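You operate a simulated robot arm through the tools that you are given. There is no shell and no other tool. Be economical: measure what you need, move in short steps, check, and stop when the job is done.

You run a simulated robot arm. Do the job below in one go: nothing can be reset, and whatever is moved stays where it is left.

JOB
Switch the green rocker switch on. Then push the middle dryer drawer shut. Then close the wide white drawer. Then take the blue-lid jar and put it on the top of the jar table. Then take the green clip and put it on the steel table. Then stack the small carton that says "ties" from the top of the sealer table on top of the small carton marked "labels". Then put the green-lidded jar on the top board of the narrow wire shelf. Then put the slim bag on the top of the small steel table away on the top board of the low wire rack. Then open the wide counter drawer. Keep to this order. Set down upright: blue-lid jar, green-lidded jar.
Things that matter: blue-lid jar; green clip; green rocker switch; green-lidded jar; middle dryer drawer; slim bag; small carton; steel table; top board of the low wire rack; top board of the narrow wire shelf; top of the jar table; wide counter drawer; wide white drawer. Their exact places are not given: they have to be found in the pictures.

The check looks at the end state, three seconds after you hand in, the way a careful person would. Anything else that was tipped, shoved, dropped, spilled or broken makes it a failure. A push-on lid holds only when it is set on centred and level and pressed home; a screw cap is set on level and turned clockwise until tight.

ROBOT AND FRAMES
A 6-joint arm with a two-finger gripper on a trunk, on a base that drives. Base frame: it is fixed to the floor where the robot stands at the start and does not move with it; the origin is under the middle of the robot, x ahead of it, y to its left, z up. Units: mm, degrees, N and s.
With the tool pointing down near the work surface it reaches from about 340 to 860 mm from the robot's upright axis, wherever it stands. Its first joint turns from -166.0 to 166.0 degrees. Places, roughly: blue-lid jar (8x8x12 cm) [500, 1100, 900]; green clip (17x4x3 cm) [-800, 1900, 900]; green rocker switch [500, -100, 1300]; green-lidded jar (6x6x15 cm) [-3700, -500, 800]; middle dryer drawer [500, -300, 1000]; slim bag (16x5x20 cm) [-3500, -400, 800]; small carton [-1000, 1750, 1000]; steel table [800, 6400, 900]; top board of the low wire rack [-2200, 5600, 900]; top board of the narrow wire shelf [-3900, -2300, 1400]; top of the jar table [-1800, 1100, 900]; wide counter drawer [-3000, -1900, 700]; wide white drawer [400, 1000, 700]. Payload 2.45 kg.
The tool frame sits at the grasp point between the pads (the TCP): z along the fingers, y along the line on which they close. The tips reach 20 mm beyond it. The gripper opens to 140 mm. The gripper's body begins 168 mm behind the TCP.
Orientation is told as [roll, pitch, yaw] about the base's x, y, z axes, in that order, counted from this pose: with the fingers straight down and closing along the base's y, the tool's x points along the base's -x, its y along +y and its z along -z.

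CONTROLS
- The arm moves only by the tool apply_moves. Its arguments are lists of equal length, an entry for each row: "offset": the shift along the tool's x, y, z in units of 500 mm (1.0 is 500 mm), a list of three; "delta_rot": the turn, a rotation vector about the tool's x, y, z in units of 90 degrees (1.0 is 90 degrees), a list of three; "grip": the gripper command, from -1 (shut) to 1 (fully open), values between in proportion. In form: {"offset": [[x, y, z], ...], "delta_rot": [[rx, ry, rz], ...], "grip": [grip, ...]}. A call has 1 to 10 rows; each row is the pose to reach, as a shift and turn from the pose commanded when the call began, along the tool's axes at that moment. A call with a number of a shift or a turn outside -1 to 1 is refused whole. A row lasts 0.2 s, in which the tool goes at most 50 mm and 8.6 degrees; a call with a longer step from one row to the next is refused whole, and so is a gripper value outside its range. Where a pose cannot be reached the arm comes as near as it can. A force on the tool above 40 N (or 10 N above the force at the start of the call, whichever is more), or a blocked arm, ends the call early, and 0.2 s more pass. The fingers move at their own pace (about 45 mm/s each) and stop on an object; they squeeze with about 41 N. The grip force told is the motor's: it shows also when the fingers shut on nothing. Time passes only in rows, and 0.2 s behind the last, so rows that repeat a pose let the fingers close. It gives the time, the measured TCP pose, the force on the tool (base axes), the opening and the grip force at its end, in the units of the frame above (readings bear some noise), with the torque about the TCP (base axes, N m) and any sound that the robot's microphone picked up.
- Cameras (640 x 400 px; columns grow to the right, rows downward): "scene" is now at [65, 141.9, 1824.9]; the picture's right is [0.06, -1.00, 0.00], its down [-0.93, -0.05, -0.36] and it looks along [0.36, 0.02, -0.93] (base axes); focal length 273 px, centre (320, 200). "wrist" rides on the gripper at [78, 11, -209] in the tool frame; the picture's right is [-0.14, 0.99, 0.00], its down [-0.92, -0.13, -0.37] and it looks along [-0.37, -0.05, 0.93] (tool axes); focal length 280 px, centre (320, 200).
- snapshot(camera): a new picture of that camera. No time passes.
- slide_trunk(by): slides the trunk up (or, below 0, down) by that many mm; the arm and the scene camera ride with it, the base frame stays. It gives what a move gives, with no picture.
- roll_base(legs): drives the robot by 1 to 6 legs, each [ahead, left, turn to the left] in mm, mm and degrees, along the robot's own axes; the way and the turn of a leg run together, so that a leg with both is an arc; at most 1500 mm and 180 degrees a leg. The arm and the cameras ride along, it lands a little off, and it stops where it bumps. It gives what a move gives.
- head_to(pan, tilt): turns the head with the scene camera to pan (to the left, within 143 degrees either way) and tilt (down, from -29 to 69), counted from straight ahead of the robot. It gives what a move gives.
- point_at(camera, pixels): for up to 12 pixels [column, row] of the newest picture of that camera ("zoom" is the newest enlarged one), the place [x, y, z] in the base frame of the surface seen there, good to about 2 mm. No time passes.
- inspect(camera, box): a new picture of the part [left, top, right, bottom] of that camera's present view, enlarged. No time passes.
- close_job(): hands the job in; it is judged then, once.

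Work in short steps. Measure before you move; look again where a grasp or a placing could have gone wrong, and mend it. You have 138 turns and 162 pictures in all, those below and enlarged ones among them. Open the gripper and draw the arm clear of the work before you hand the job in, unless the task says otherwise.

The tools are called as name(argument=value, ...) on one line, values as JSON. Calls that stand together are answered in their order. apply_moves: Moves the arm, as the interface text tells. Its arguments: {"type":"object","properties":{"offset":{"type":"array","items":{"type":"array","items":{"type":"number"}}},"delta_rot":{"type":"array","items":{"type":"array","items":{"type":"number"}}},"grip":{"type":"array","items":{"type":"number"}}},"required":["offset","delta_rot","grip"]} The other tools are called the same way: slide_trunk (by) slides the trunk up or down; roll_base (legs) drives the base; head_to (pan, tilt) turns the head that bears the scene camera; snapshot (camera) takes a picture; point_at (camera, pixels) gives the place of the surface under pixels of a picture; inspect (camera, box) takes an enlarged picture of a part of a camera's view; close_job () hands the job in.

At the start:

```text
t: 0.0
position: [229.5, 396.2, 1431.8]
tcp_rot: [-0.1, 0.0, 0.0]
wrist_force: [0.5, -0.1, -0.3]
wrist_torque: [0.0, 0.0, 0.0]
grip_width: 140.1
gripper_force: 0.0
trunk travel left (down, up): [-100.0, 130.0]
robot x, y, heading: [-2.5, 7.2, -0.3]
head pan, tilt: [3.2, 68.8]
```

scene: 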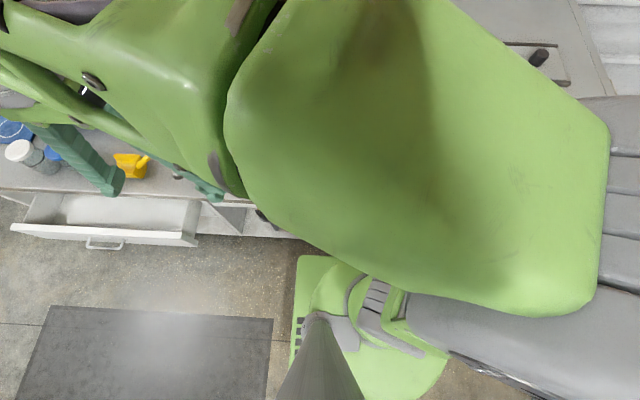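
wrist: 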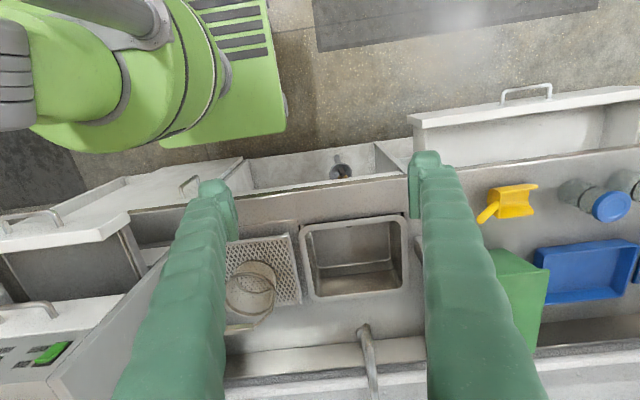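

The wrist view shows a dryer at left-bottom with a green switch (50,355). I'll turn the head to look at the dryer ahead right.

head_to(pan=-25, tilt=45)

snapshot(camera="scene")

inspect(camera="wrist", box=[0, 150, 240, 400])

```text
t: 0.9
position: [230.1, 395.7, 1432.2]
tcp_rot: [-0.1, 0.0, 0.0]
wrist_force: [0.1, 0.2, -0.1]
wrist_torque: [-0.01, 0.01, -0.01]
grip_width: 139.7
gripper_force: 0.2
trunk travel left (down, up): [-100.0, 130.0]
robot x, y, heading: [3.1, -1.4, -0.1]
head pan, tilt: [-25.0, 45.0]
```

```text
159 pictures are left
```

scene: 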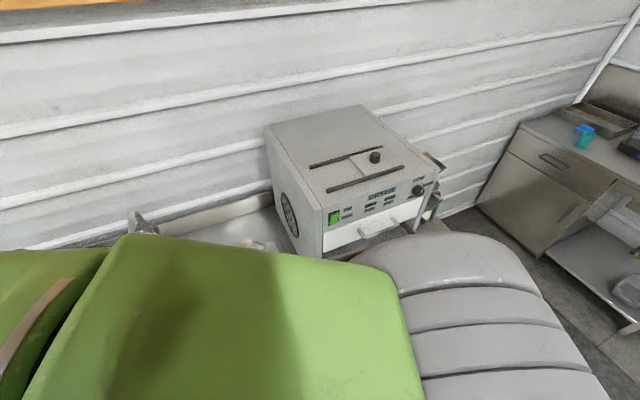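

```text
1.60 times, centred on (120, 275) of wrist
```

zoom: 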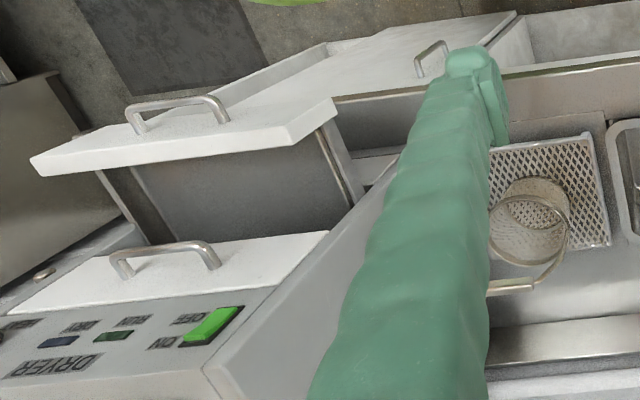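

The dryer's green switch is at (335,217) in the scene; zoom in to see ON/OFF and measure.

inspect(camera="scene", box=[310, 160, 460, 255])

point_at(camera="scene", pixels=[[335, 212], [335, 222], [347, 209], [347, 216], [372, 228], [395, 215], [420, 190], [320, 250], [266, 126], [360, 106]])

```text
4.21 times, centred on (385, 208) of scene
```

zoom: 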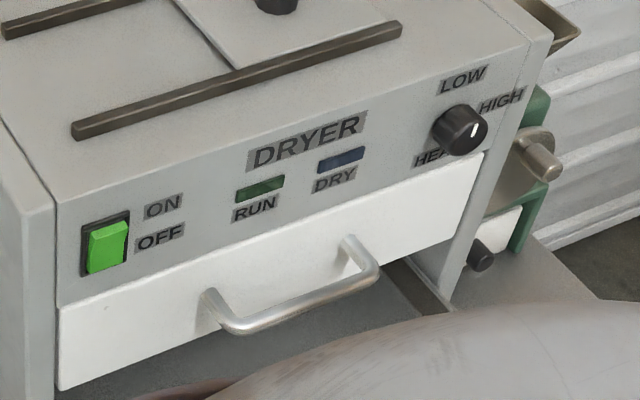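

```text
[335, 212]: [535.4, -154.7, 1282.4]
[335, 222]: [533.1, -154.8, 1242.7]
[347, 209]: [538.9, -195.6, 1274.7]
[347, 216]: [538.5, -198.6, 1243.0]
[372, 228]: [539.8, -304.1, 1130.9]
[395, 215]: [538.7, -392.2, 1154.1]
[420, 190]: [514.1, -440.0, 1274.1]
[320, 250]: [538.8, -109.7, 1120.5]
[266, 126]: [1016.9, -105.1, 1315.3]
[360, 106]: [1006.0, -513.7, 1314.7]
```

ON is at the top, OFF at the bottom; measure the switch in the zoom (rocker at ~(108,246)), handles and drawer fronts.

point_at(camera="zoom", pixels=[[107, 217], [107, 226], [107, 235], [107, 250], [107, 265], [85, 245], [150, 205], [300, 270], [280, 318], [345, 245], [215, 300], [62, 290]])

inspect(camera="scene", box=[325, 200, 345, 230])

point_at(camera="wrist", pixels=[[25, 218], [60, 225], [130, 215], [5, 240], [110, 200], [3, 315], [45, 305], [55, 350], [190, 185], [240, 160], [410, 115]])

```text
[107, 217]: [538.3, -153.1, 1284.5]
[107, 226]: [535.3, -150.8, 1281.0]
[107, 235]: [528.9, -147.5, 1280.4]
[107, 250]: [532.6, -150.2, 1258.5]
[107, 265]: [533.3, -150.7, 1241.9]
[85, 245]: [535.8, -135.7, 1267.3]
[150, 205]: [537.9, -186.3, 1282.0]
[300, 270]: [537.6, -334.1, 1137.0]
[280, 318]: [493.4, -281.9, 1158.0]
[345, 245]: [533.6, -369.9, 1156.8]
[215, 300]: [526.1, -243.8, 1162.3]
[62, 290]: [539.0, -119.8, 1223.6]
```

```text
13.33 times, centred on (335, 215) of scene
```

zoom: 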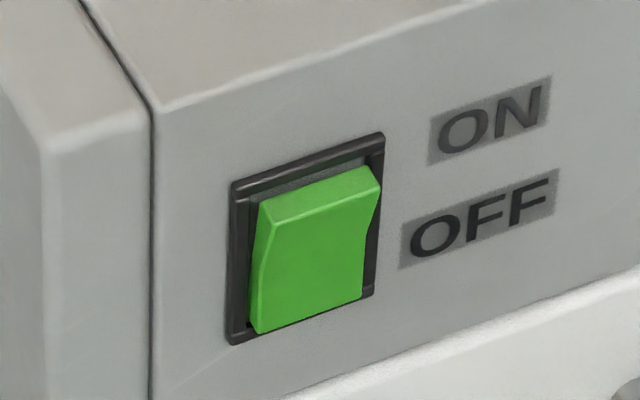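

```text
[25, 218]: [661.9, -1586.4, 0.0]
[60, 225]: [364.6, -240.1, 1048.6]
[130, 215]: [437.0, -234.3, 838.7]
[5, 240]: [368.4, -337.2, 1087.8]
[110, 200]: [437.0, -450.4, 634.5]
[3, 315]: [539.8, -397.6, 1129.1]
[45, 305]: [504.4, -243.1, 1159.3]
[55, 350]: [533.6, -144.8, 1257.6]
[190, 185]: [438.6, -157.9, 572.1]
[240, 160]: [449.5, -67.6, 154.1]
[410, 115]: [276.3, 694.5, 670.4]
```

The rocker's top half protrudes (x≈529 at z 1280), so it must be pressed at the top. Take a panorama first to know the surroundings.

head_to(pan=-60, tilt=30)

snapshot(camera="scene")

head_to(pan=-130, tilt=30)

snapshot(camera="scene")

head_to(pan=140, tilt=25)

snapshot(camera="scene")

head_to(pan=75, tilt=25)

snapshot(camera="scene")

```text
t: 1.9
position: [230.5, 396.0, 1432.0]
tcp_rot: [0.0, 0.1, 0.0]
wrist_force: [0.3, 0.2, 0.3]
wrist_torque: [0.01, -0.01, 0.02]
grip_width: 139.7
gripper_force: 0.0
trunk travel left (down, up): [-100.0, 130.0]
robot x, y, heading: [-1.2, -0.6, -0.3]
head pan, tilt: [-60.0, 30.0]
```

```text
155 pictures are left
```

scene: 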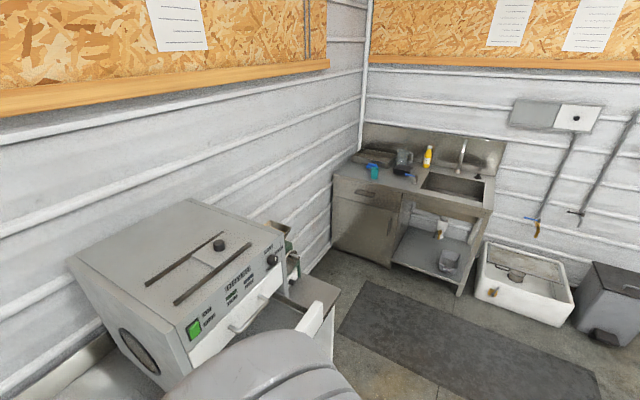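

```text
t: 3.4
position: [229.7, 395.3, 1432.9]
tcp_rot: [0.1, 0.0, 0.0]
wrist_force: [-1.0, -0.3, -0.3]
wrist_torque: [-0.04, 0.04, -0.01]
grip_width: 140.0
gripper_force: 0.1
trunk travel left (down, up): [-100.0, 130.0]
robot x, y, heading: [3.3, 0.8, 0.0]
head pan, tilt: [-130.0, 30.0]
```

```text
154 pictures are left
```

scene: 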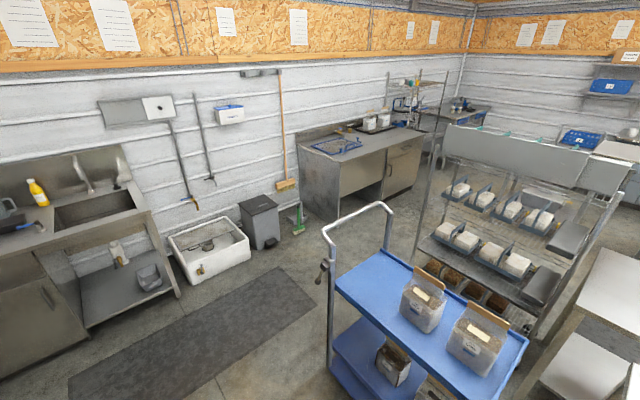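

```text
t: 7.1
position: [230.5, 396.4, 1432.8]
tcp_rot: [-0.1, 0.0, -0.1]
wrist_force: [0.3, 0.5, 0.7]
wrist_torque: [-0.02, -0.02, -0.03]
grip_width: 140.2
gripper_force: 0.0
trunk travel left (down, up): [-100.0, 130.0]
robot x, y, heading: [-2.0, 0.5, -0.0]
head pan, tilt: [140.0, 25.0]
```

```text
153 pictures are left
```

scene: 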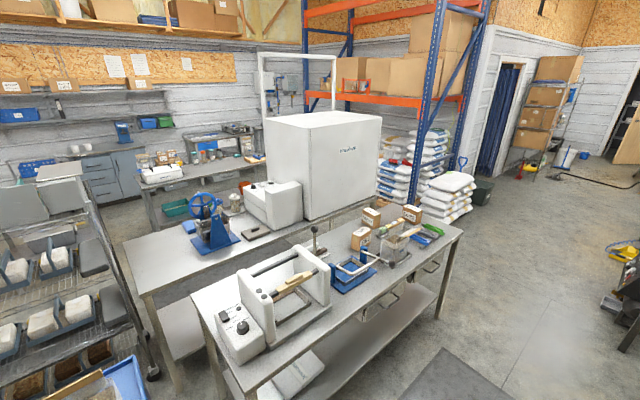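

```text
t: 8.4
position: [230.7, 395.2, 1432.6]
tcp_rot: [-0.1, 0.1, 0.1]
wrist_force: [-0.5, -0.2, -0.7]
wrist_torque: [0.0, -0.01, 0.01]
grip_width: 139.9
gripper_force: 0.0
trunk travel left (down, up): [-100.0, 130.0]
robot x, y, heading: [4.6, 4.6, 0.1]
head pan, tilt: [75.0, 25.0]
```

```text
152 pictures are left
```

scene: 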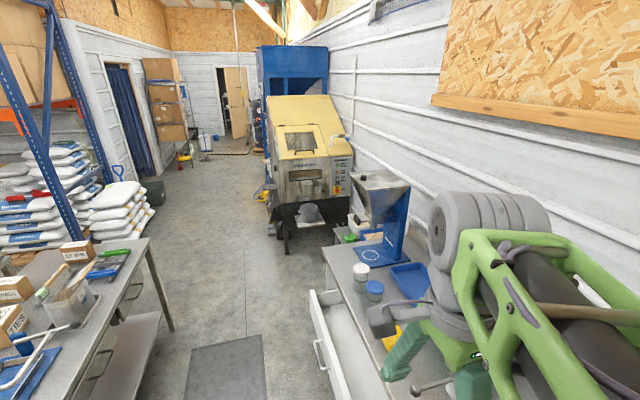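

Measure the map: table edge, jars, wide drawer, cartons from this view.

point_at(camera="scene", pixels=[[147, 240], [95, 375], [375, 285], [362, 268], [325, 300], [385, 398], [325, 360], [172, 328], [120, 253], [15, 290], [75, 250], [285, 215]])

head_to(pan=143, tilt=50)

snapshot(camera="scene")

head_to(pan=-143, tilt=55)

snapshot(camera="scene")

point_at(camera="scene", pixels=[[320, 150], [320, 300], [150, 200], [480, 200], [560, 300], [320, 60], [620, 200], [450, 390]])

```text
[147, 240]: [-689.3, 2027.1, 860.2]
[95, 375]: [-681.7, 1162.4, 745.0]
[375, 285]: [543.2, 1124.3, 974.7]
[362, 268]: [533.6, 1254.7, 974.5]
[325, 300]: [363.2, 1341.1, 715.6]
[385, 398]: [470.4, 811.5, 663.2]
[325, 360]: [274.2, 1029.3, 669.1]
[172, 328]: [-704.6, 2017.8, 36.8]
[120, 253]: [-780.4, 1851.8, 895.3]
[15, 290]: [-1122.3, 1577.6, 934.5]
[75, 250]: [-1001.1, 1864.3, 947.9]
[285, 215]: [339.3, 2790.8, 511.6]
```

```text
t: 9.8
position: [230.4, 396.2, 1431.7]
tcp_rot: [0.0, 0.0, 0.0]
wrist_force: [0.1, 0.1, -0.2]
wrist_torque: [-0.02, -0.02, 0.0]
grip_width: 140.0
gripper_force: 0.0
trunk travel left (down, up): [-100.0, 130.0]
robot x, y, heading: [-2.7, -2.3, -0.2]
head pan, tilt: [143.0, 50.0]
```

```text
151 pictures are left
```

scene: 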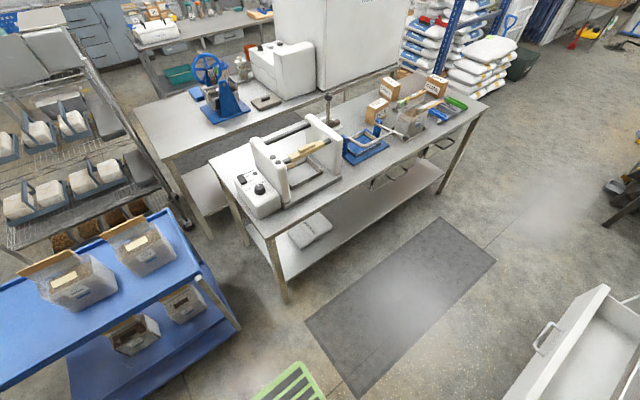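

```text
t: 13.8
position: [230.7, 396.2, 1432.3]
tcp_rot: [0.0, 0.0, 0.0]
wrist_force: [-0.7, -0.1, 0.1]
wrist_torque: [0.05, -0.03, 0.02]
grip_width: 140.0
gripper_force: 0.1
trunk travel left (down, up): [-100.0, 130.0]
robot x, y, heading: [2.6, -0.6, 0.1]
head pan, tilt: [-143.0, 55.0]
```

```text
150 pictures are left
```

scene: 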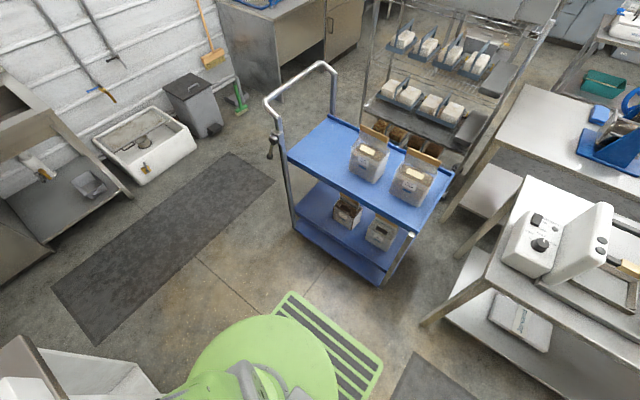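

```text
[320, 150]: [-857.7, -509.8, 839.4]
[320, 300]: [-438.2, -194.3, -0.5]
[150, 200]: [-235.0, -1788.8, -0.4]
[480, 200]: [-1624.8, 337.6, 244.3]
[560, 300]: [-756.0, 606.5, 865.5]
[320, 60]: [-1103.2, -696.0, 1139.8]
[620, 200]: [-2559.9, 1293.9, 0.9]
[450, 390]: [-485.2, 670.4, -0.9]
```

Measure the robot base's rear corners and the cart's nearest parts.

point_at(camera="scene", pixels=[[291, 295], [378, 362], [340, 330], [250, 330], [380, 283], [290, 215], [402, 230], [285, 150], [425, 322], [268, 155]])

head_to(pan=-70, tilt=69)

snapshot(camera="scene")

point_at(camera="scene", pixels=[[320, 200], [200, 200], [150, 100], [250, 150], [320, 100], [420, 200], [250, 300], [350, 300]])

```text
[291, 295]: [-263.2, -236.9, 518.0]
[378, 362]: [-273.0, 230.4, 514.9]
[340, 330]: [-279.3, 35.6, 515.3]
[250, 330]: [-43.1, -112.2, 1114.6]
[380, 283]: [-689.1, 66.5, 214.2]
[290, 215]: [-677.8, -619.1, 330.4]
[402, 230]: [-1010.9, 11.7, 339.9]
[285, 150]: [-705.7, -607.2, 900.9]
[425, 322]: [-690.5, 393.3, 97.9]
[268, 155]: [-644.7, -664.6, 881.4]
```

```text
t: 15.2
position: [229.8, 396.8, 1432.7]
tcp_rot: [0.0, 0.0, 0.0]
wrist_force: [-0.5, -0.1, -0.8]
wrist_torque: [-0.04, 0.0, 0.0]
grip_width: 140.1
gripper_force: 0.0
trunk travel left (down, up): [-100.0, 130.0]
robot x, y, heading: [0.7, 1.5, -0.2]
head pan, tilt: [-70.0, 68.8]
```

```text
149 pictures are left
```

scene: 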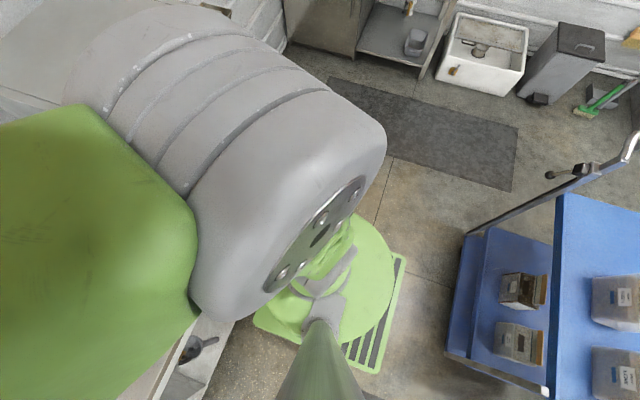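

```text
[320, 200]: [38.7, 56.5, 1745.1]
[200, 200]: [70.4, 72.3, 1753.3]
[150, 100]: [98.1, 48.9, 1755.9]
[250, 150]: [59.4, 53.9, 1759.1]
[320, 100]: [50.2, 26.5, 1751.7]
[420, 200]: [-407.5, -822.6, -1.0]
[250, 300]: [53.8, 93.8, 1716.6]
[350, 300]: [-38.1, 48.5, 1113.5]
```

Robot base spans about ±270 × ±235; cart/tables start at x≈-690. Back off 200 and shift right 150 so the arm can point horizontally at the dryer.

roll_base(legs=[[-200, -150, 0]])

apply_moves(offset=[[-0.06, -0.07, 0], [-0.12, -0.14, 0], [-0.18, -0.21, 0], [-0.24, -0.28, 0], [-0.3, -0.35, 0], [-0.36, -0.42, 0], [-0.42, -0.49, 0], [-0.48, -0.56, 0], [-0.54, -0.63, 0], [-0.6, -0.7, 0]], delta_rot=[[0, -0.094, 0], [0, -0.188, 0], [0, -0.282, 0], [0, -0.376, 0], [0, -0.47, 0], [0, -0.564, 0], [0, -0.658, 0], [0, -0.752, 0], [0, -0.846, 0], [0, -0.94, 0]], grip=[-1, -1, -1, -1, -1, -1, -1, -1, -1, -1])

```text
t: 17.2
position: [27.9, 244.7, 1432.5]
tcp_rot: [0.0, 0.0, -0.1]
wrist_force: [0.2, 0.0, -0.1]
wrist_torque: [0.03, -0.07, -0.01]
grip_width: 139.8
gripper_force: 0.0
trunk travel left (down, up): [-100.0, 130.0]
robot x, y, heading: [-203.2, -151.0, -0.2]
head pan, tilt: [-70.0, 68.8]
```

```text
t: 19.4
position: [377.1, -87.8, 1487.4]
tcp_rot: [3.0, -83.8, -3.6]
wrist_force: [1.2, 1.0, 0.8]
wrist_torque: [-0.03, 0.06, -0.18]
grip_width: 0.0
gripper_force: 29.5
out of reach, approached as far as the arm can: row 9, 10
trunk travel left (down, up): [-100.0, 130.0]
robot x, y, heading: [-204.2, -147.3, -0.0]
head pan, tilt: [-70.0, 68.8]
```

The arm got to nearly horizontal, just too close in. Now go down/forward to in front of the rocker top.

apply_moves(offset=[[0.066, -0.02, 0.045], [0.133, -0.04, 0.09], [0.199, -0.06, 0.135], [0.265, -0.083, 0.18], [0.332, -0.103, 0.225], [0.398, -0.124, 0.27], [0.398, -0.124, 0.27]], delta_rot=[[0, -0.012, 0], [0, -0.024, 0], [0, -0.036, 0], [0, -0.048, 0], [0, -0.06, 0], [0, -0.069, 0], [0, -0.069, 0]], grip=[-1, -1, -1, -1, -1, -1, -1])

head_to(pan=-10, tilt=45)

snapshot(camera="scene")

snapshot(camera="wrist")

```text
t: 21.0
position: [486.4, -97.3, 1311.2]
tcp_rot: [-83.5, -86.8, 80.7]
wrist_force: [-0.9, 1.0, 0.2]
wrist_torque: [0.01, 0.01, 0.03]
grip_width: 0.0
gripper_force: 29.8
out of reach, approached as far as the arm can: row 1, 2, 3, 4, 5, 6, 7
trunk travel left (down, up): [-100.0, 130.0]
robot x, y, heading: [-202.2, -150.2, 0.0]
head pan, tilt: [-70.0, 68.8]
```

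```text
t: 22.3
position: [486.7, -97.3, 1311.6]
tcp_rot: [-83.2, -86.7, 80.4]
wrist_force: [-1.0, -0.4, 1.3]
wrist_torque: [0.0, 0.01, 0.0]
grip_width: 0.2
gripper_force: 29.8
trunk travel left (down, up): [-100.0, 130.0]
robot x, y, heading: [-205.4, -149.4, 0.0]
head pan, tilt: [-10.0, 45.0]
```

```text
148 pictures are left
```

scene: 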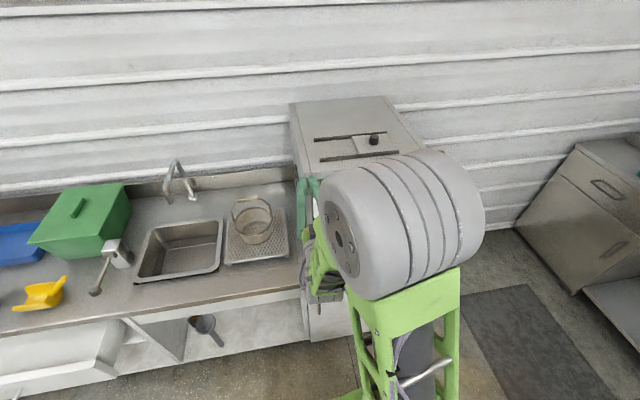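

```text
147 pictures are left
```

wrist: 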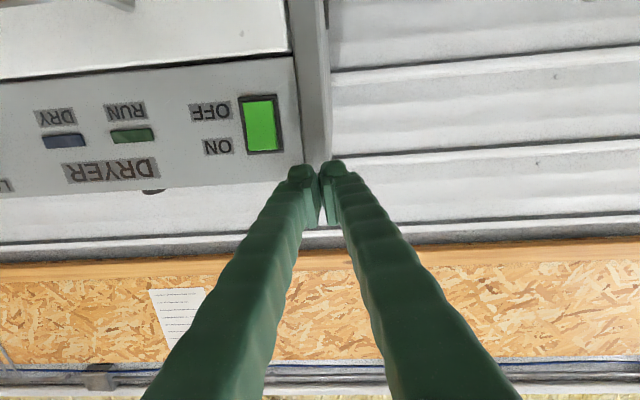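

The arm is cramped; back off another 100 mm and reach out to the rocker top from there.

roll_base(legs=[[-100, 0, 0]])

apply_moves(offset=[[0.025, -0.035, 0.065], [0.05, -0.07, 0.13], [0.074, -0.106, 0.19], [0.074, -0.106, 0.19]], delta_rot=[[0, -0.01, 0], [0, -0.02, 0], [0, -0.036, 0], [0, -0.036, 0]], grip=[-1, -1, -1, -1])

snapshot(camera="wrist")

```text
t: 23.4
position: [385.8, -96.4, 1311.6]
tcp_rot: [-84.6, -86.7, 81.7]
wrist_force: [0.0, 0.5, 0.3]
wrist_torque: [0.0, 0.06, -0.02]
grip_width: 0.0
gripper_force: 28.9
trunk travel left (down, up): [-100.0, 130.0]
robot x, y, heading: [-297.8, -151.4, -0.1]
head pan, tilt: [-10.0, 45.0]
```

```text
t: 24.4
position: [476.1, -111.5, 1281.6]
tcp_rot: [-130.2, -85.8, 124.6]
wrist_force: [-0.3, -0.1, 0.6]
wrist_torque: [0.0, -0.01, 0.01]
grip_width: 0.0
gripper_force: 28.9
out of reach, approached as far as the arm can: row 1, 2, 3, 4
trunk travel left (down, up): [-100.0, 130.0]
robot x, y, heading: [-298.9, -150.2, 0.1]
head pan, tilt: [-10.0, 45.0]
```

```text
146 pictures are left
```

wrist: 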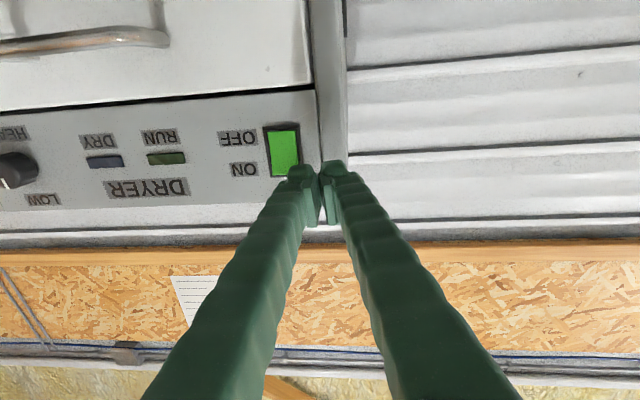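

Sideways motion is limited, so shift the base right 38 mm and look before pressing.

roll_base(legs=[[0, -38, 0]])

apply_moves(offset=[[0, 0, 0.03], [0, 0, 0.06], [0, 0, 0.08], [0, 0, 0.1], [0, 0, 0.11], [0, 0, 0.12]], delta_rot=[[0, 0, 0], [0, 0, 0], [0, 0, 0], [0, 0, 0], [0, 0, 0], [0, 0, 0]], grip=[-1, -1, -1, -1, -1, -1])

snapshot(camera="wrist")

```text
t: 25.4
position: [476.6, -149.1, 1280.8]
tcp_rot: [-130.3, -85.9, 124.5]
wrist_force: [0.5, -1.0, -0.1]
wrist_torque: [0.02, 0.02, 0.05]
grip_width: 0.0
gripper_force: 29.3
trunk travel left (down, up): [-100.0, 130.0]
robot x, y, heading: [-302.1, -186.8, -0.2]
head pan, tilt: [-10.0, 45.0]
```

```text
t: 26.4
position: [512.2, -150.6, 1284.1]
tcp_rot: [-128.1, -86.0, 121.9]
wrist_force: [-32.1, 0.6, 8.1]
wrist_torque: [0.1, 0.18, 0.26]
grip_width: 0.0
gripper_force: 28.8
trunk travel left (down, up): [-100.0, 130.0]
robot x, y, heading: [-302.5, -186.8, -0.1]
head pan, tilt: [-10.0, 45.0]
stopped in row 4: the force on the tool passed its limit at 52 N (the readings are from after the stop); the commanded pose is now the measured one
```

```text
145 pictures are left
```

wrist: 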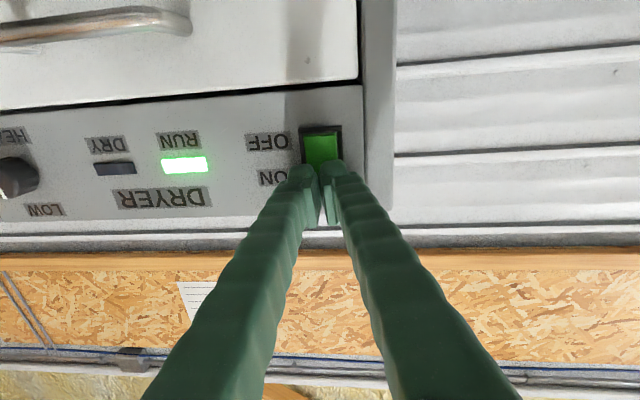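

RUN is lit: switch is on. Retreat and measure the middle drawer.

apply_moves(offset=[[0, 0, -0.08], [0, 0, -0.16], [0, 0, -0.24], [0, 0, -0.32]], delta_rot=[[0, 0, 0], [0, 0.03, 0], [0, 0.08, 0], [0, 0.15, 0]], grip=[-1, -1, -1, -1])

snapshot(camera="wrist")

head_to(pan=-25, tilt=45)

snapshot(camera="scene")

```text
t: 27.4
position: [366.5, -128.9, 1275.2]
tcp_rot: [-15.8, -78.2, 9.2]
wrist_force: [0.1, 0.2, 0.6]
wrist_torque: [0.01, -0.01, 0.0]
grip_width: 0.1
gripper_force: 29.1
out of reach, approached as far as the arm can: row 4
trunk travel left (down, up): [-100.0, 130.0]
robot x, y, heading: [-301.3, -188.0, 0.2]
head pan, tilt: [-10.0, 45.0]
```

```text
144 pictures are left
```

wrist: 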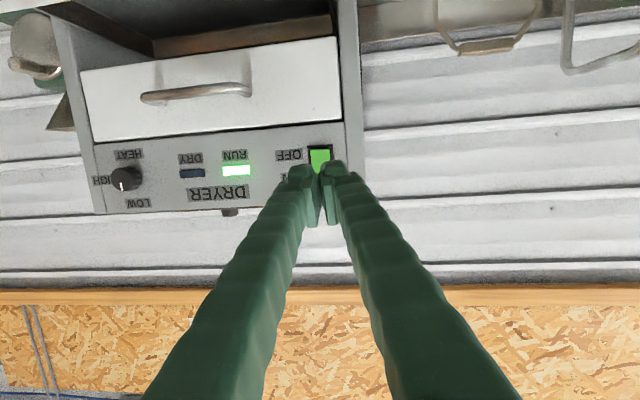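

```text
t: 28.1
position: [368.5, -129.6, 1275.5]
tcp_rot: [-15.8, -78.2, 9.2]
wrist_force: [0.6, 0.6, -0.2]
wrist_torque: [0.03, 0.0, 0.01]
grip_width: 0.0
gripper_force: 29.6
trunk travel left (down, up): [-100.0, 130.0]
robot x, y, heading: [-300.2, -185.0, 0.0]
head pan, tilt: [-25.0, 45.0]
```

```text
143 pictures are left
```

scene: 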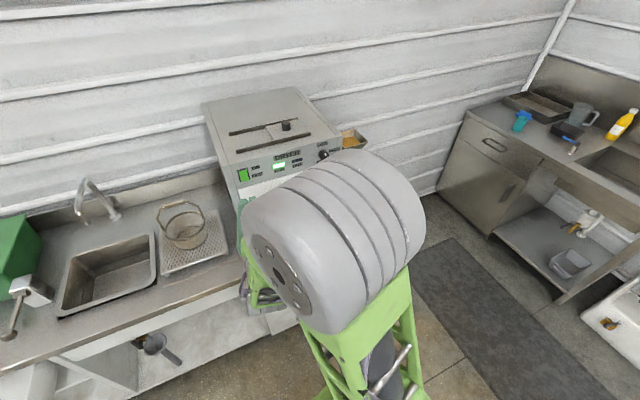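

Shift right to face the drawer and pitch the tool about 45° down, then look with the wrist camera.

roll_base(legs=[[0, -140, 0]])

apply_moves(offset=[[0.0, 0, -0.03], [0.0, 0, -0.06], [0.0, 0, -0.1], [0.04, 0, -0.12], [0.08, 0, -0.14]], delta_rot=[[0, 0.08, 0], [0, 0.16, 0], [0, 0.24, 0], [0, 0.32, 0], [0, 0.4, 0]], grip=[-1, -1, -1, -1, -1])

snapshot(camera="wrist")

```text
t: 30.0
position: [369.0, -269.9, 1275.4]
tcp_rot: [-15.6, -78.2, 9.0]
wrist_force: [-0.2, -0.8, -0.1]
wrist_torque: [0.01, -0.02, 0.04]
grip_width: 0.0
gripper_force: 28.8
trunk travel left (down, up): [-100.0, 130.0]
robot x, y, heading: [-308.5, -325.1, -0.2]
head pan, tilt: [-25.0, 45.0]
```

```text
t: 31.2
position: [293.4, -261.0, 1251.1]
tcp_rot: [-4.3, -42.6, -3.2]
wrist_force: [-0.8, 0.0, 0.2]
wrist_torque: [0.02, 0.0, 0.02]
grip_width: 0.0
gripper_force: 29.1
trunk travel left (down, up): [-100.0, 130.0]
robot x, y, heading: [-302.5, -329.1, 0.0]
head pan, tilt: [-25.0, 45.0]
```

```text
142 pictures are left
```

wrist: 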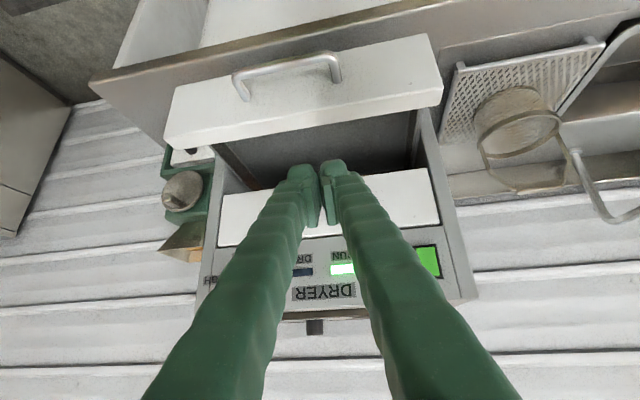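

Drawer front and handle now in view; measure front face, handle and the lower drawer edge.

point_at(camera="wrist", pixels=[[290, 64], [238, 80], [335, 65], [290, 90], [180, 120], [430, 75], [180, 95], [430, 40], [300, 110], [140, 65], [350, 40]])

```text
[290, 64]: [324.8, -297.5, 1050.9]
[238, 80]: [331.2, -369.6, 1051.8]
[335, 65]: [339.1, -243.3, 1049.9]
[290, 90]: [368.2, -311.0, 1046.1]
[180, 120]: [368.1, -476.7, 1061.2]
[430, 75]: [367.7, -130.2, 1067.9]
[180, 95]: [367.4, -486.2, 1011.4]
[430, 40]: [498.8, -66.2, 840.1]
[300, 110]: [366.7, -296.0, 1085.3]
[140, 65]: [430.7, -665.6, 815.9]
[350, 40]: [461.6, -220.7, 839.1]
```

Front is at x≈368, y −487…−120, z 1010…1090; handle y −370…−243. I'll push left of the handle at y≈−212, z≈1050.

apply_moves(offset=[[0.049, 0.03, 0.063], [0.097, 0.05, 0.126], [0.146, 0.07, 0.188], [0.194, 0.09, 0.251], [0.243, 0.098, 0.314], [0.243, 0.098, 0.314]], delta_rot=[[0, 0, 0], [0, 0, 0], [0, 0, 0], [0, 0, 0], [0, 0, 0], [0, 0, 0]], grip=[-1, -1, -1, -1, -1, -1])

snapshot(camera="wrist")

```text
t: 32.6
position: [312.2, -227.6, 1049.4]
tcp_rot: [-4.3, -42.5, -3.3]
wrist_force: [-0.4, -0.6, 0.5]
wrist_torque: [0.03, -0.02, -0.01]
grip_width: 0.1
gripper_force: 29.3
trunk travel left (down, up): [-100.0, 130.0]
robot x, y, heading: [-300.8, -331.5, 0.0]
head pan, tilt: [-25.0, 45.0]
```

```text
141 pictures are left
```

wrist: 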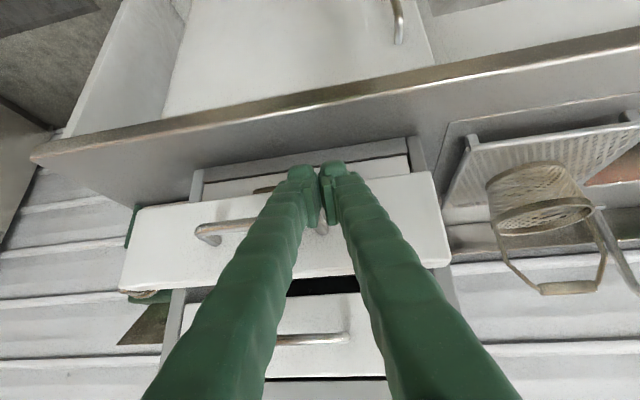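

Finger is just beside the handle's left end; nudge left 20 mm then push +x until the drawer stops.

apply_moves(offset=[[0, 0.04, 0], [-0.044, 0.045, 0.041], [-0.088, 0.05, 0.081], [-0.133, 0.055, 0.122], [-0.177, 0.06, 0.162], [-0.221, 0.065, 0.203], [-0.265, 0.07, 0.244], [-0.28, 0.07, 0.257], [-0.294, 0.07, 0.271], [-0.31, 0.07, 0.285]], delta_rot=[[0, 0, 0], [0, 0, 0], [0, 0, 0], [0, 0, 0], [0, 0, 0], [0, 0, 0], [0, 0, 0], [0, 0, 0], [0, 0, 0], [0, 0, 0]], grip=[-1, -1, -1, -1, -1, -1, -1, -1, -1, -1])

snapshot(camera="wrist")

```text
t: 34.8
position: [515.8, -213.5, 1042.2]
tcp_rot: [-4.3, -41.9, -3.0]
wrist_force: [-18.9, -0.4, 1.8]
wrist_torque: [0.09, -0.02, 0.15]
grip_width: 0.0
gripper_force: 29.3
trunk travel left (down, up): [-100.0, 130.0]
robot x, y, heading: [-303.7, -328.2, 0.1]
head pan, tilt: [-25.0, 45.0]
stopped in row 10: the force on the tool passed its limit at 49 N (the readings are from after the stop); the commanded pose is now the measured one
```

```text
140 pictures are left
```

wrist: 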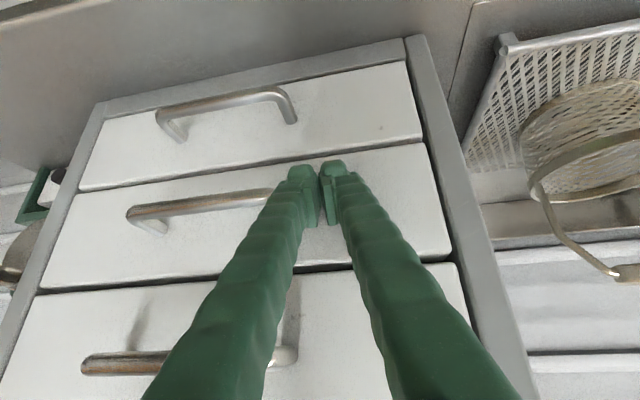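

It stopped hard against the frame; back off and verify flushness with points on all three fronts.

apply_moves(offset=[[0.06, 0, -0.055], [0.12, 0, -0.11], [0.18, 0, -0.165], [0.24, 0, -0.22], [0.24, 0, -0.3], [0.24, 0, -0.38]], delta_rot=[[0, 0, 0], [0, 0, 0], [0, 0, 0], [0, 0, 0], [0, 0, 0], [0, 0, 0]], grip=[-1, -1, -1, -1, -1, -1])

snapshot(camera="wrist")

point_at(camera="wrist", pixels=[[410, 100], [400, 150], [390, 180], [360, 130], [220, 140], [220, 170], [220, 100]])

```text
t: 36.2
position: [301.9, -184.8, 1104.2]
tcp_rot: [-4.3, -41.9, -3.3]
wrist_force: [-0.1, -0.4, 0.4]
wrist_torque: [0.01, -0.01, 0.01]
grip_width: 0.0
gripper_force: 29.4
trunk travel left (down, up): [-100.0, 130.0]
robot x, y, heading: [-300.5, -327.0, -0.0]
head pan, tilt: [-25.0, 45.0]
```

```text
139 pictures are left
```

wrist: 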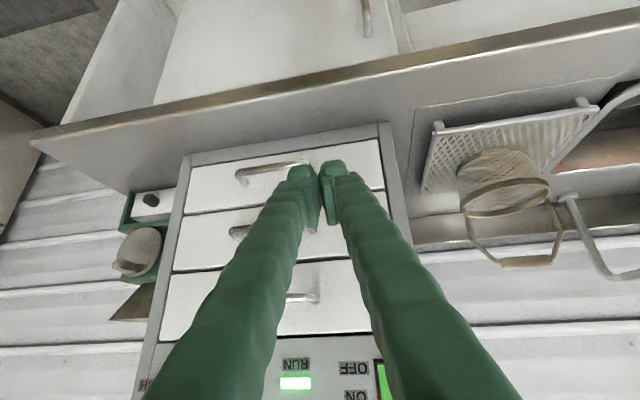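

```text
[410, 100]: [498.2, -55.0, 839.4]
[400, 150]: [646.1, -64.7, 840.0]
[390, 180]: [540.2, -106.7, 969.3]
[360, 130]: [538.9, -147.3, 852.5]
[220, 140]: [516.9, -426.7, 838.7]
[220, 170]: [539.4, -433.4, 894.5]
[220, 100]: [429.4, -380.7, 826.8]
```

Check middle drawer front vs neighbours.

point_at(camera="wrist", pixels=[[205, 240], [260, 250], [355, 220], [200, 195], [185, 320], [350, 300], [180, 250]])

```text
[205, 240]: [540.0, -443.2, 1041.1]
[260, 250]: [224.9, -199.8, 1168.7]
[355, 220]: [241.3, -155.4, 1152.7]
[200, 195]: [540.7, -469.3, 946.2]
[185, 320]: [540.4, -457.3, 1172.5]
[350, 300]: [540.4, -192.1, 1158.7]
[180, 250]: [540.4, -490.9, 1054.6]
```

Middle drawer is flush (540). Drive left ~1330 mm to face the wide white drawer and look.

roll_base(legs=[[0, 1330, 0]])

snapshot(camera="wrist")

head_to(pan=20, tilt=45)

snapshot(camera="scene")

```text
t: 48.0
position: [328.5, 1117.7, 1104.4]
tcp_rot: [-4.3, -42.1, -5.1]
wrist_force: [0.1, -0.2, 0.0]
wrist_torque: [0.0, -0.03, 0.0]
grip_width: 0.1
gripper_force: 29.7
trunk travel left (down, up): [-100.0, 130.0]
robot x, y, heading: [-277.8, 994.3, -1.8]
head pan, tilt: [-25.0, 45.0]
```

```text
138 pictures are left
```

wrist: 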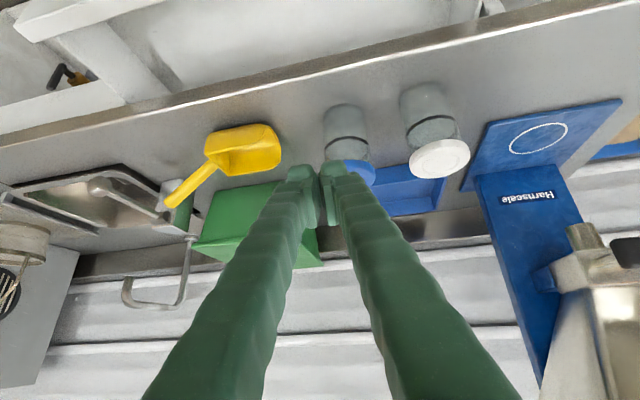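

```text
t: 49.1
position: [329.1, 1117.2, 1104.4]
tcp_rot: [-4.3, -41.9, -5.1]
wrist_force: [-0.3, -0.6, -0.4]
wrist_torque: [0.02, -0.01, -0.04]
grip_width: 0.2
gripper_force: 29.3
trunk travel left (down, up): [-100.0, 130.0]
robot x, y, heading: [-285.6, 989.5, -2.1]
head pan, tilt: [20.0, 45.0]
```

```text
137 pictures are left
```

scene: 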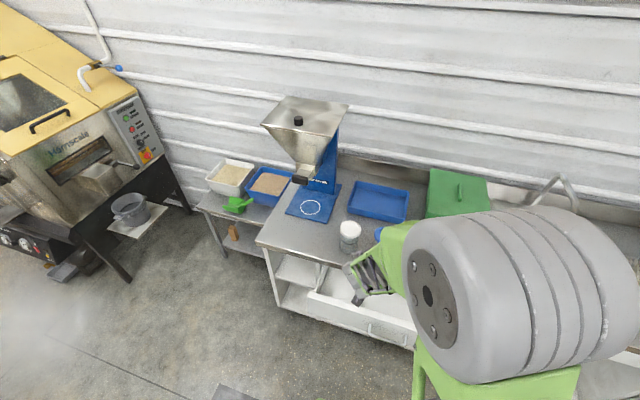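

The wide drawer is at (305–415, 290–350) in the scene; measure it.

inspect(camera="scene", box=[250, 200, 440, 370])

point_at(camera="scene", pixels=[[306, 295], [340, 313], [400, 340], [370, 332], [330, 305], [410, 346], [345, 285], [320, 262], [350, 225], [380, 235]])

```text
2.35 times, centred on (345, 285) of scene
```

zoom: 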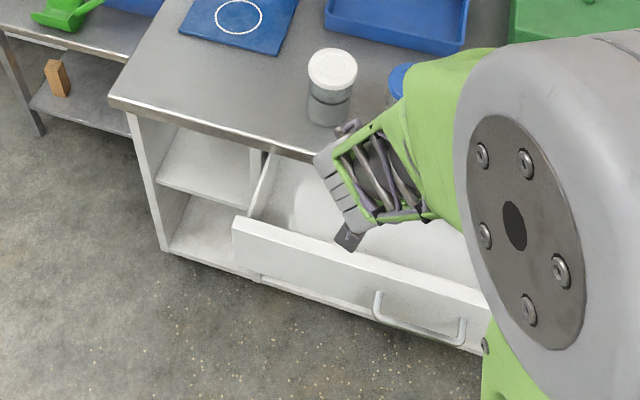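

```text
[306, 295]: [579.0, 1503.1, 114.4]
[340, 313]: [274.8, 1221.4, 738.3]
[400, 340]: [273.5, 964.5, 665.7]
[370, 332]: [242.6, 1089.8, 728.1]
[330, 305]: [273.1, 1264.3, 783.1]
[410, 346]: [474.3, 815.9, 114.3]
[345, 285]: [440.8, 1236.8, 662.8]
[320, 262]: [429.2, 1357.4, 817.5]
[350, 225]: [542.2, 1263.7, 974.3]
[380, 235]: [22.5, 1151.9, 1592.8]
```

Drawer face x≈273, z 660–785, handle y≈960–1097. Back the tool off to x≈222, straighten its yaw, and lower.

apply_moves(offset=[[0.054, 0.005, -0.049], [0.107, 0.011, -0.098], [0.161, 0.016, -0.147], [0.222, 0.021, -0.079], [0.283, 0.026, -0.011], [0.345, 0.031, 0.056], [0.406, 0.036, 0.124], [0.467, 0.041, 0.192], [0.528, 0.047, 0.26], [0.589, 0.052, 0.328]], delta_rot=[[-0.041, -0.004, -0.045], [-0.082, -0.007, -0.091], [-0.082, -0.007, -0.091], [-0.082, -0.007, -0.091], [-0.082, -0.007, -0.091], [-0.082, -0.007, -0.091], [-0.082, -0.007, -0.091], [-0.082, -0.007, -0.091], [-0.082, -0.007, -0.091], [-0.082, -0.007, -0.091]], grip=[-1, -1, -1, -1, -1, -1, -1, -1, -1, -1])

snapshot(camera="wrist")

```text
t: 51.4
position: [312.2, 1182.2, 819.4]
tcp_rot: [-11.0, -39.1, 9.9]
wrist_force: [-0.6, 4.7, 21.9]
wrist_torque: [0.31, 0.07, -0.19]
grip_width: 0.0
gripper_force: 29.5
out of reach, approached as far as the arm can: row 2, 3, 4, 5, 6, 7, 8, 9, 10
trunk travel left (down, up): [-100.0, 130.0]
robot x, y, heading: [-282.0, 994.7, -1.9]
head pan, tilt: [20.0, 45.0]
```

```text
135 pictures are left
```

wrist: 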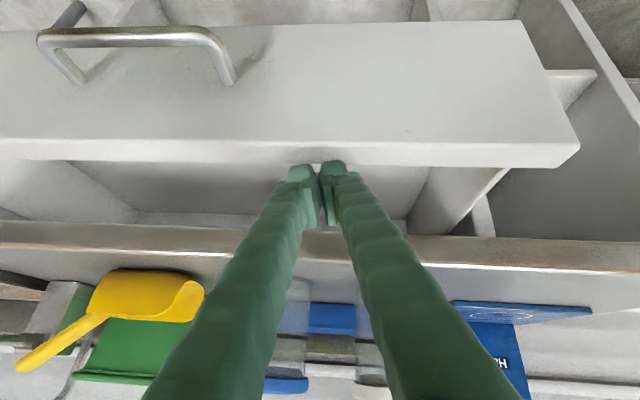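

Too cramped: the finger touched the drawer top. Lift 100 mm, reorient to ~25° forward tilt, and back the base 75 mm.

apply_moves(offset=[[-0.05, -0.012, -0.06], [-0.1, -0.024, -0.12], [-0.126, -0.03, -0.152], [-0.126, -0.03, -0.152]], delta_rot=[[0, 0, 0], [-0.02, 0.055, 0.026], [-0.042, 0.11, 0.052], [-0.063, 0.165, 0.078]], grip=[-1, -1, -1, -1])

roll_base(legs=[[-75, 0, 2]])

head_to(pan=25, tilt=50)

snapshot(camera="scene")

```text
t: 52.4
position: [310.3, 1177.5, 919.0]
tcp_rot: [-0.3, -24.3, 0.1]
wrist_force: [0.4, 0.3, -0.1]
wrist_torque: [-0.01, 0.01, -0.02]
grip_width: 0.0
gripper_force: 29.1
trunk travel left (down, up): [-100.0, 130.0]
robot x, y, heading: [-283.0, 990.4, -1.7]
head pan, tilt: [20.0, 45.0]
```

```text
t: 53.4
position: [230.5, 1200.8, 919.1]
tcp_rot: [-0.3, -24.5, 2.3]
wrist_force: [-0.4, -0.8, 0.4]
wrist_torque: [0.02, -0.07, 0.0]
grip_width: 0.0
gripper_force: 29.9
trunk travel left (down, up): [-100.0, 130.0]
robot x, y, heading: [-352.8, 994.5, 0.2]
head pan, tilt: [20.0, 45.0]
```

```text
t: 54.0
position: [230.9, 1201.5, 917.2]
tcp_rot: [-0.2, -24.3, 2.2]
wrist_force: [0.7, -0.3, -0.1]
wrist_torque: [0.01, 0.02, -0.01]
grip_width: 0.1
gripper_force: 29.8
trunk travel left (down, up): [-100.0, 130.0]
robot x, y, heading: [-354.3, 993.5, 0.3]
head pan, tilt: [25.0, 50.0]
```

```text
134 pictures are left
```

scene: 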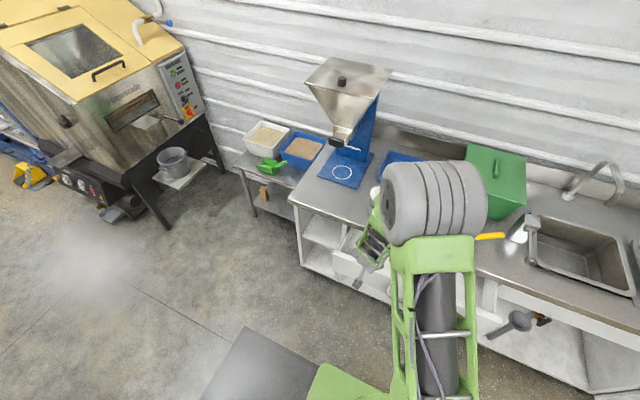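

Finger now at x 231, in front of the drawer face (273) and left of the handle. Lower 178 mm.

apply_moves(offset=[[0.037, 0, 0.081], [0.074, 0, 0.162], [0.111, 0, 0.243], [0.148, 0, 0.324], [0.148, 0, 0.324]], delta_rot=[[0, 0, 0], [0, 0, 0], [0, 0, 0], [0, 0, 0], [0, 0, 0]], grip=[-1, -1, -1, -1, -1])

snapshot(camera="wrist")

```text
t: 55.2
position: [243.9, 1208.5, 746.6]
tcp_rot: [-1.7, -23.9, 2.7]
wrist_force: [-1.2, -0.3, -0.4]
wrist_torque: [0.0, -0.04, 0.0]
grip_width: 0.0
gripper_force: 29.2
out of reach, approached as far as the arm can: row 3, 4, 5
trunk travel left (down, up): [-100.0, 130.0]
robot x, y, heading: [-354.1, 996.2, -0.1]
head pan, tilt: [25.0, 50.0]
```

```text
133 pictures are left
```

wrist: 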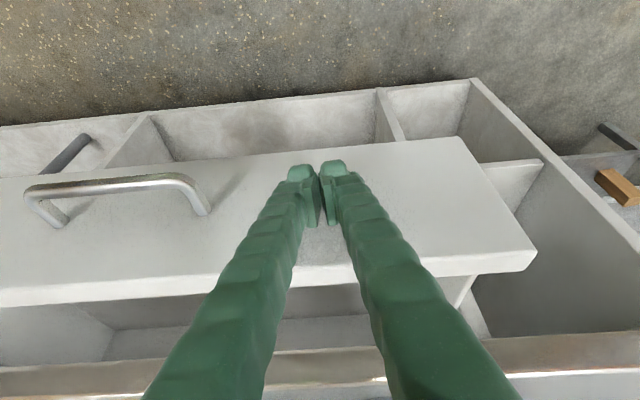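

In front of the face, beside the handle. Push +x.

apply_moves(offset=[[-0.046, 0, 0.02], [-0.091, 0, 0.041], [-0.137, 0, 0.062], [-0.182, 0, 0.083], [-0.228, 0, 0.104], [-0.264, 0, 0.12], [-0.291, 0, 0.133], [-0.309, 0, 0.141], [-0.328, 0, 0.149], [-0.346, 0, 0.158]], delta_rot=[[0, 0, 0], [0, 0, 0], [0, 0, 0], [0, 0, 0], [0, 0, 0], [0, 0, 0], [0, 0, 0], [0, 0, 0], [0, 0, 0], [0, 0, 0]], grip=[-1, -1, -1, -1, -1, -1, -1, -1, -1, -1])

snapshot(camera="wrist")

```text
t: 57.4
position: [434.6, 1216.5, 744.9]
tcp_rot: [-0.2, -24.4, 2.1]
wrist_force: [-0.4, -0.6, 0.5]
wrist_torque: [-0.01, 0.0, 0.03]
grip_width: 0.0
gripper_force: 29.8
trunk travel left (down, up): [-100.0, 130.0]
robot x, y, heading: [-352.0, 993.4, 0.3]
head pan, tilt: [25.0, 50.0]
```

```text
132 pictures are left
```

wrist: 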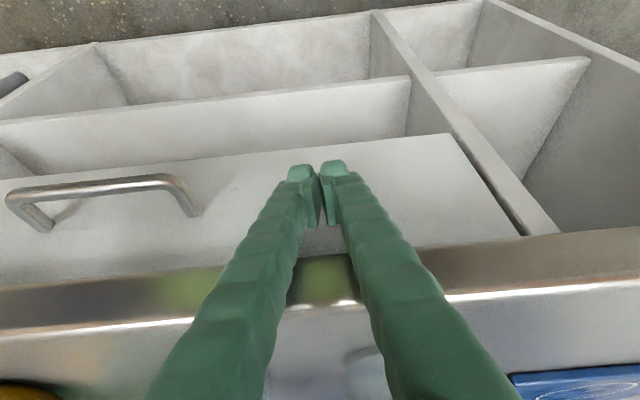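

Still free-moving; measure the drawer face versus the cabinet divider fronts.

point_at(camera="wrist", pixels=[[250, 200], [440, 180], [480, 175], [500, 190], [520, 225], [380, 30], [300, 270], [420, 215], [280, 300]])

```text
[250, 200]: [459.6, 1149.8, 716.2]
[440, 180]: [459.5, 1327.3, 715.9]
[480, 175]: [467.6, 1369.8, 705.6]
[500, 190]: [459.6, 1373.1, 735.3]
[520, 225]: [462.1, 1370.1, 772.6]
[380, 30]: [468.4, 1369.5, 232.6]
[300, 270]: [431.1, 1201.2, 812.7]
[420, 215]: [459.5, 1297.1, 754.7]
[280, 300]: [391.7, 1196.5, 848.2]
```

Face at 459.6 vs divider ~460–468; push a little further until it resists.

apply_moves(offset=[[-0.009, 0, 0.004], [-0.018, 0, 0.008], [-0.027, 0, 0.012], [-0.036, 0, 0.017]], delta_rot=[[0, 0, 0], [0, 0, 0], [0, 0, 0], [0, 0, 0]], grip=[-1, -1, -1, -1])

snapshot(camera="wrist")

point_at(camera="wrist", pixels=[[250, 200], [420, 190], [480, 175], [500, 190], [380, 30], [400, 50]])

```text
t: 58.1
position: [436.2, 1216.1, 740.4]
tcp_rot: [-0.6, -23.7, 2.3]
wrist_force: [-9.8, 0.0, -0.1]
wrist_torque: [-0.04, 0.0, -0.09]
grip_width: 0.2
gripper_force: 29.0
trunk travel left (down, up): [-100.0, 130.0]
robot x, y, heading: [-355.7, 993.8, 0.3]
head pan, tilt: [25.0, 50.0]
stopped in row 3: the force on the tool passed its limit at 44 N (the readings are from after the stop); the commanded pose is now the measured one
```

```text
131 pictures are left
```

wrist: 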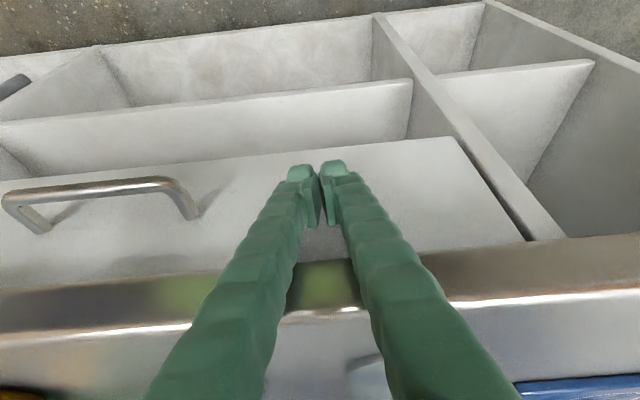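

```text
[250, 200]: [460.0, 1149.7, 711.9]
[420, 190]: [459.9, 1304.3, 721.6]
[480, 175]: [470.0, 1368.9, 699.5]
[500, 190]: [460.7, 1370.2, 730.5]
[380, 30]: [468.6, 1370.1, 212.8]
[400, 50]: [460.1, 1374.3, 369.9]
```

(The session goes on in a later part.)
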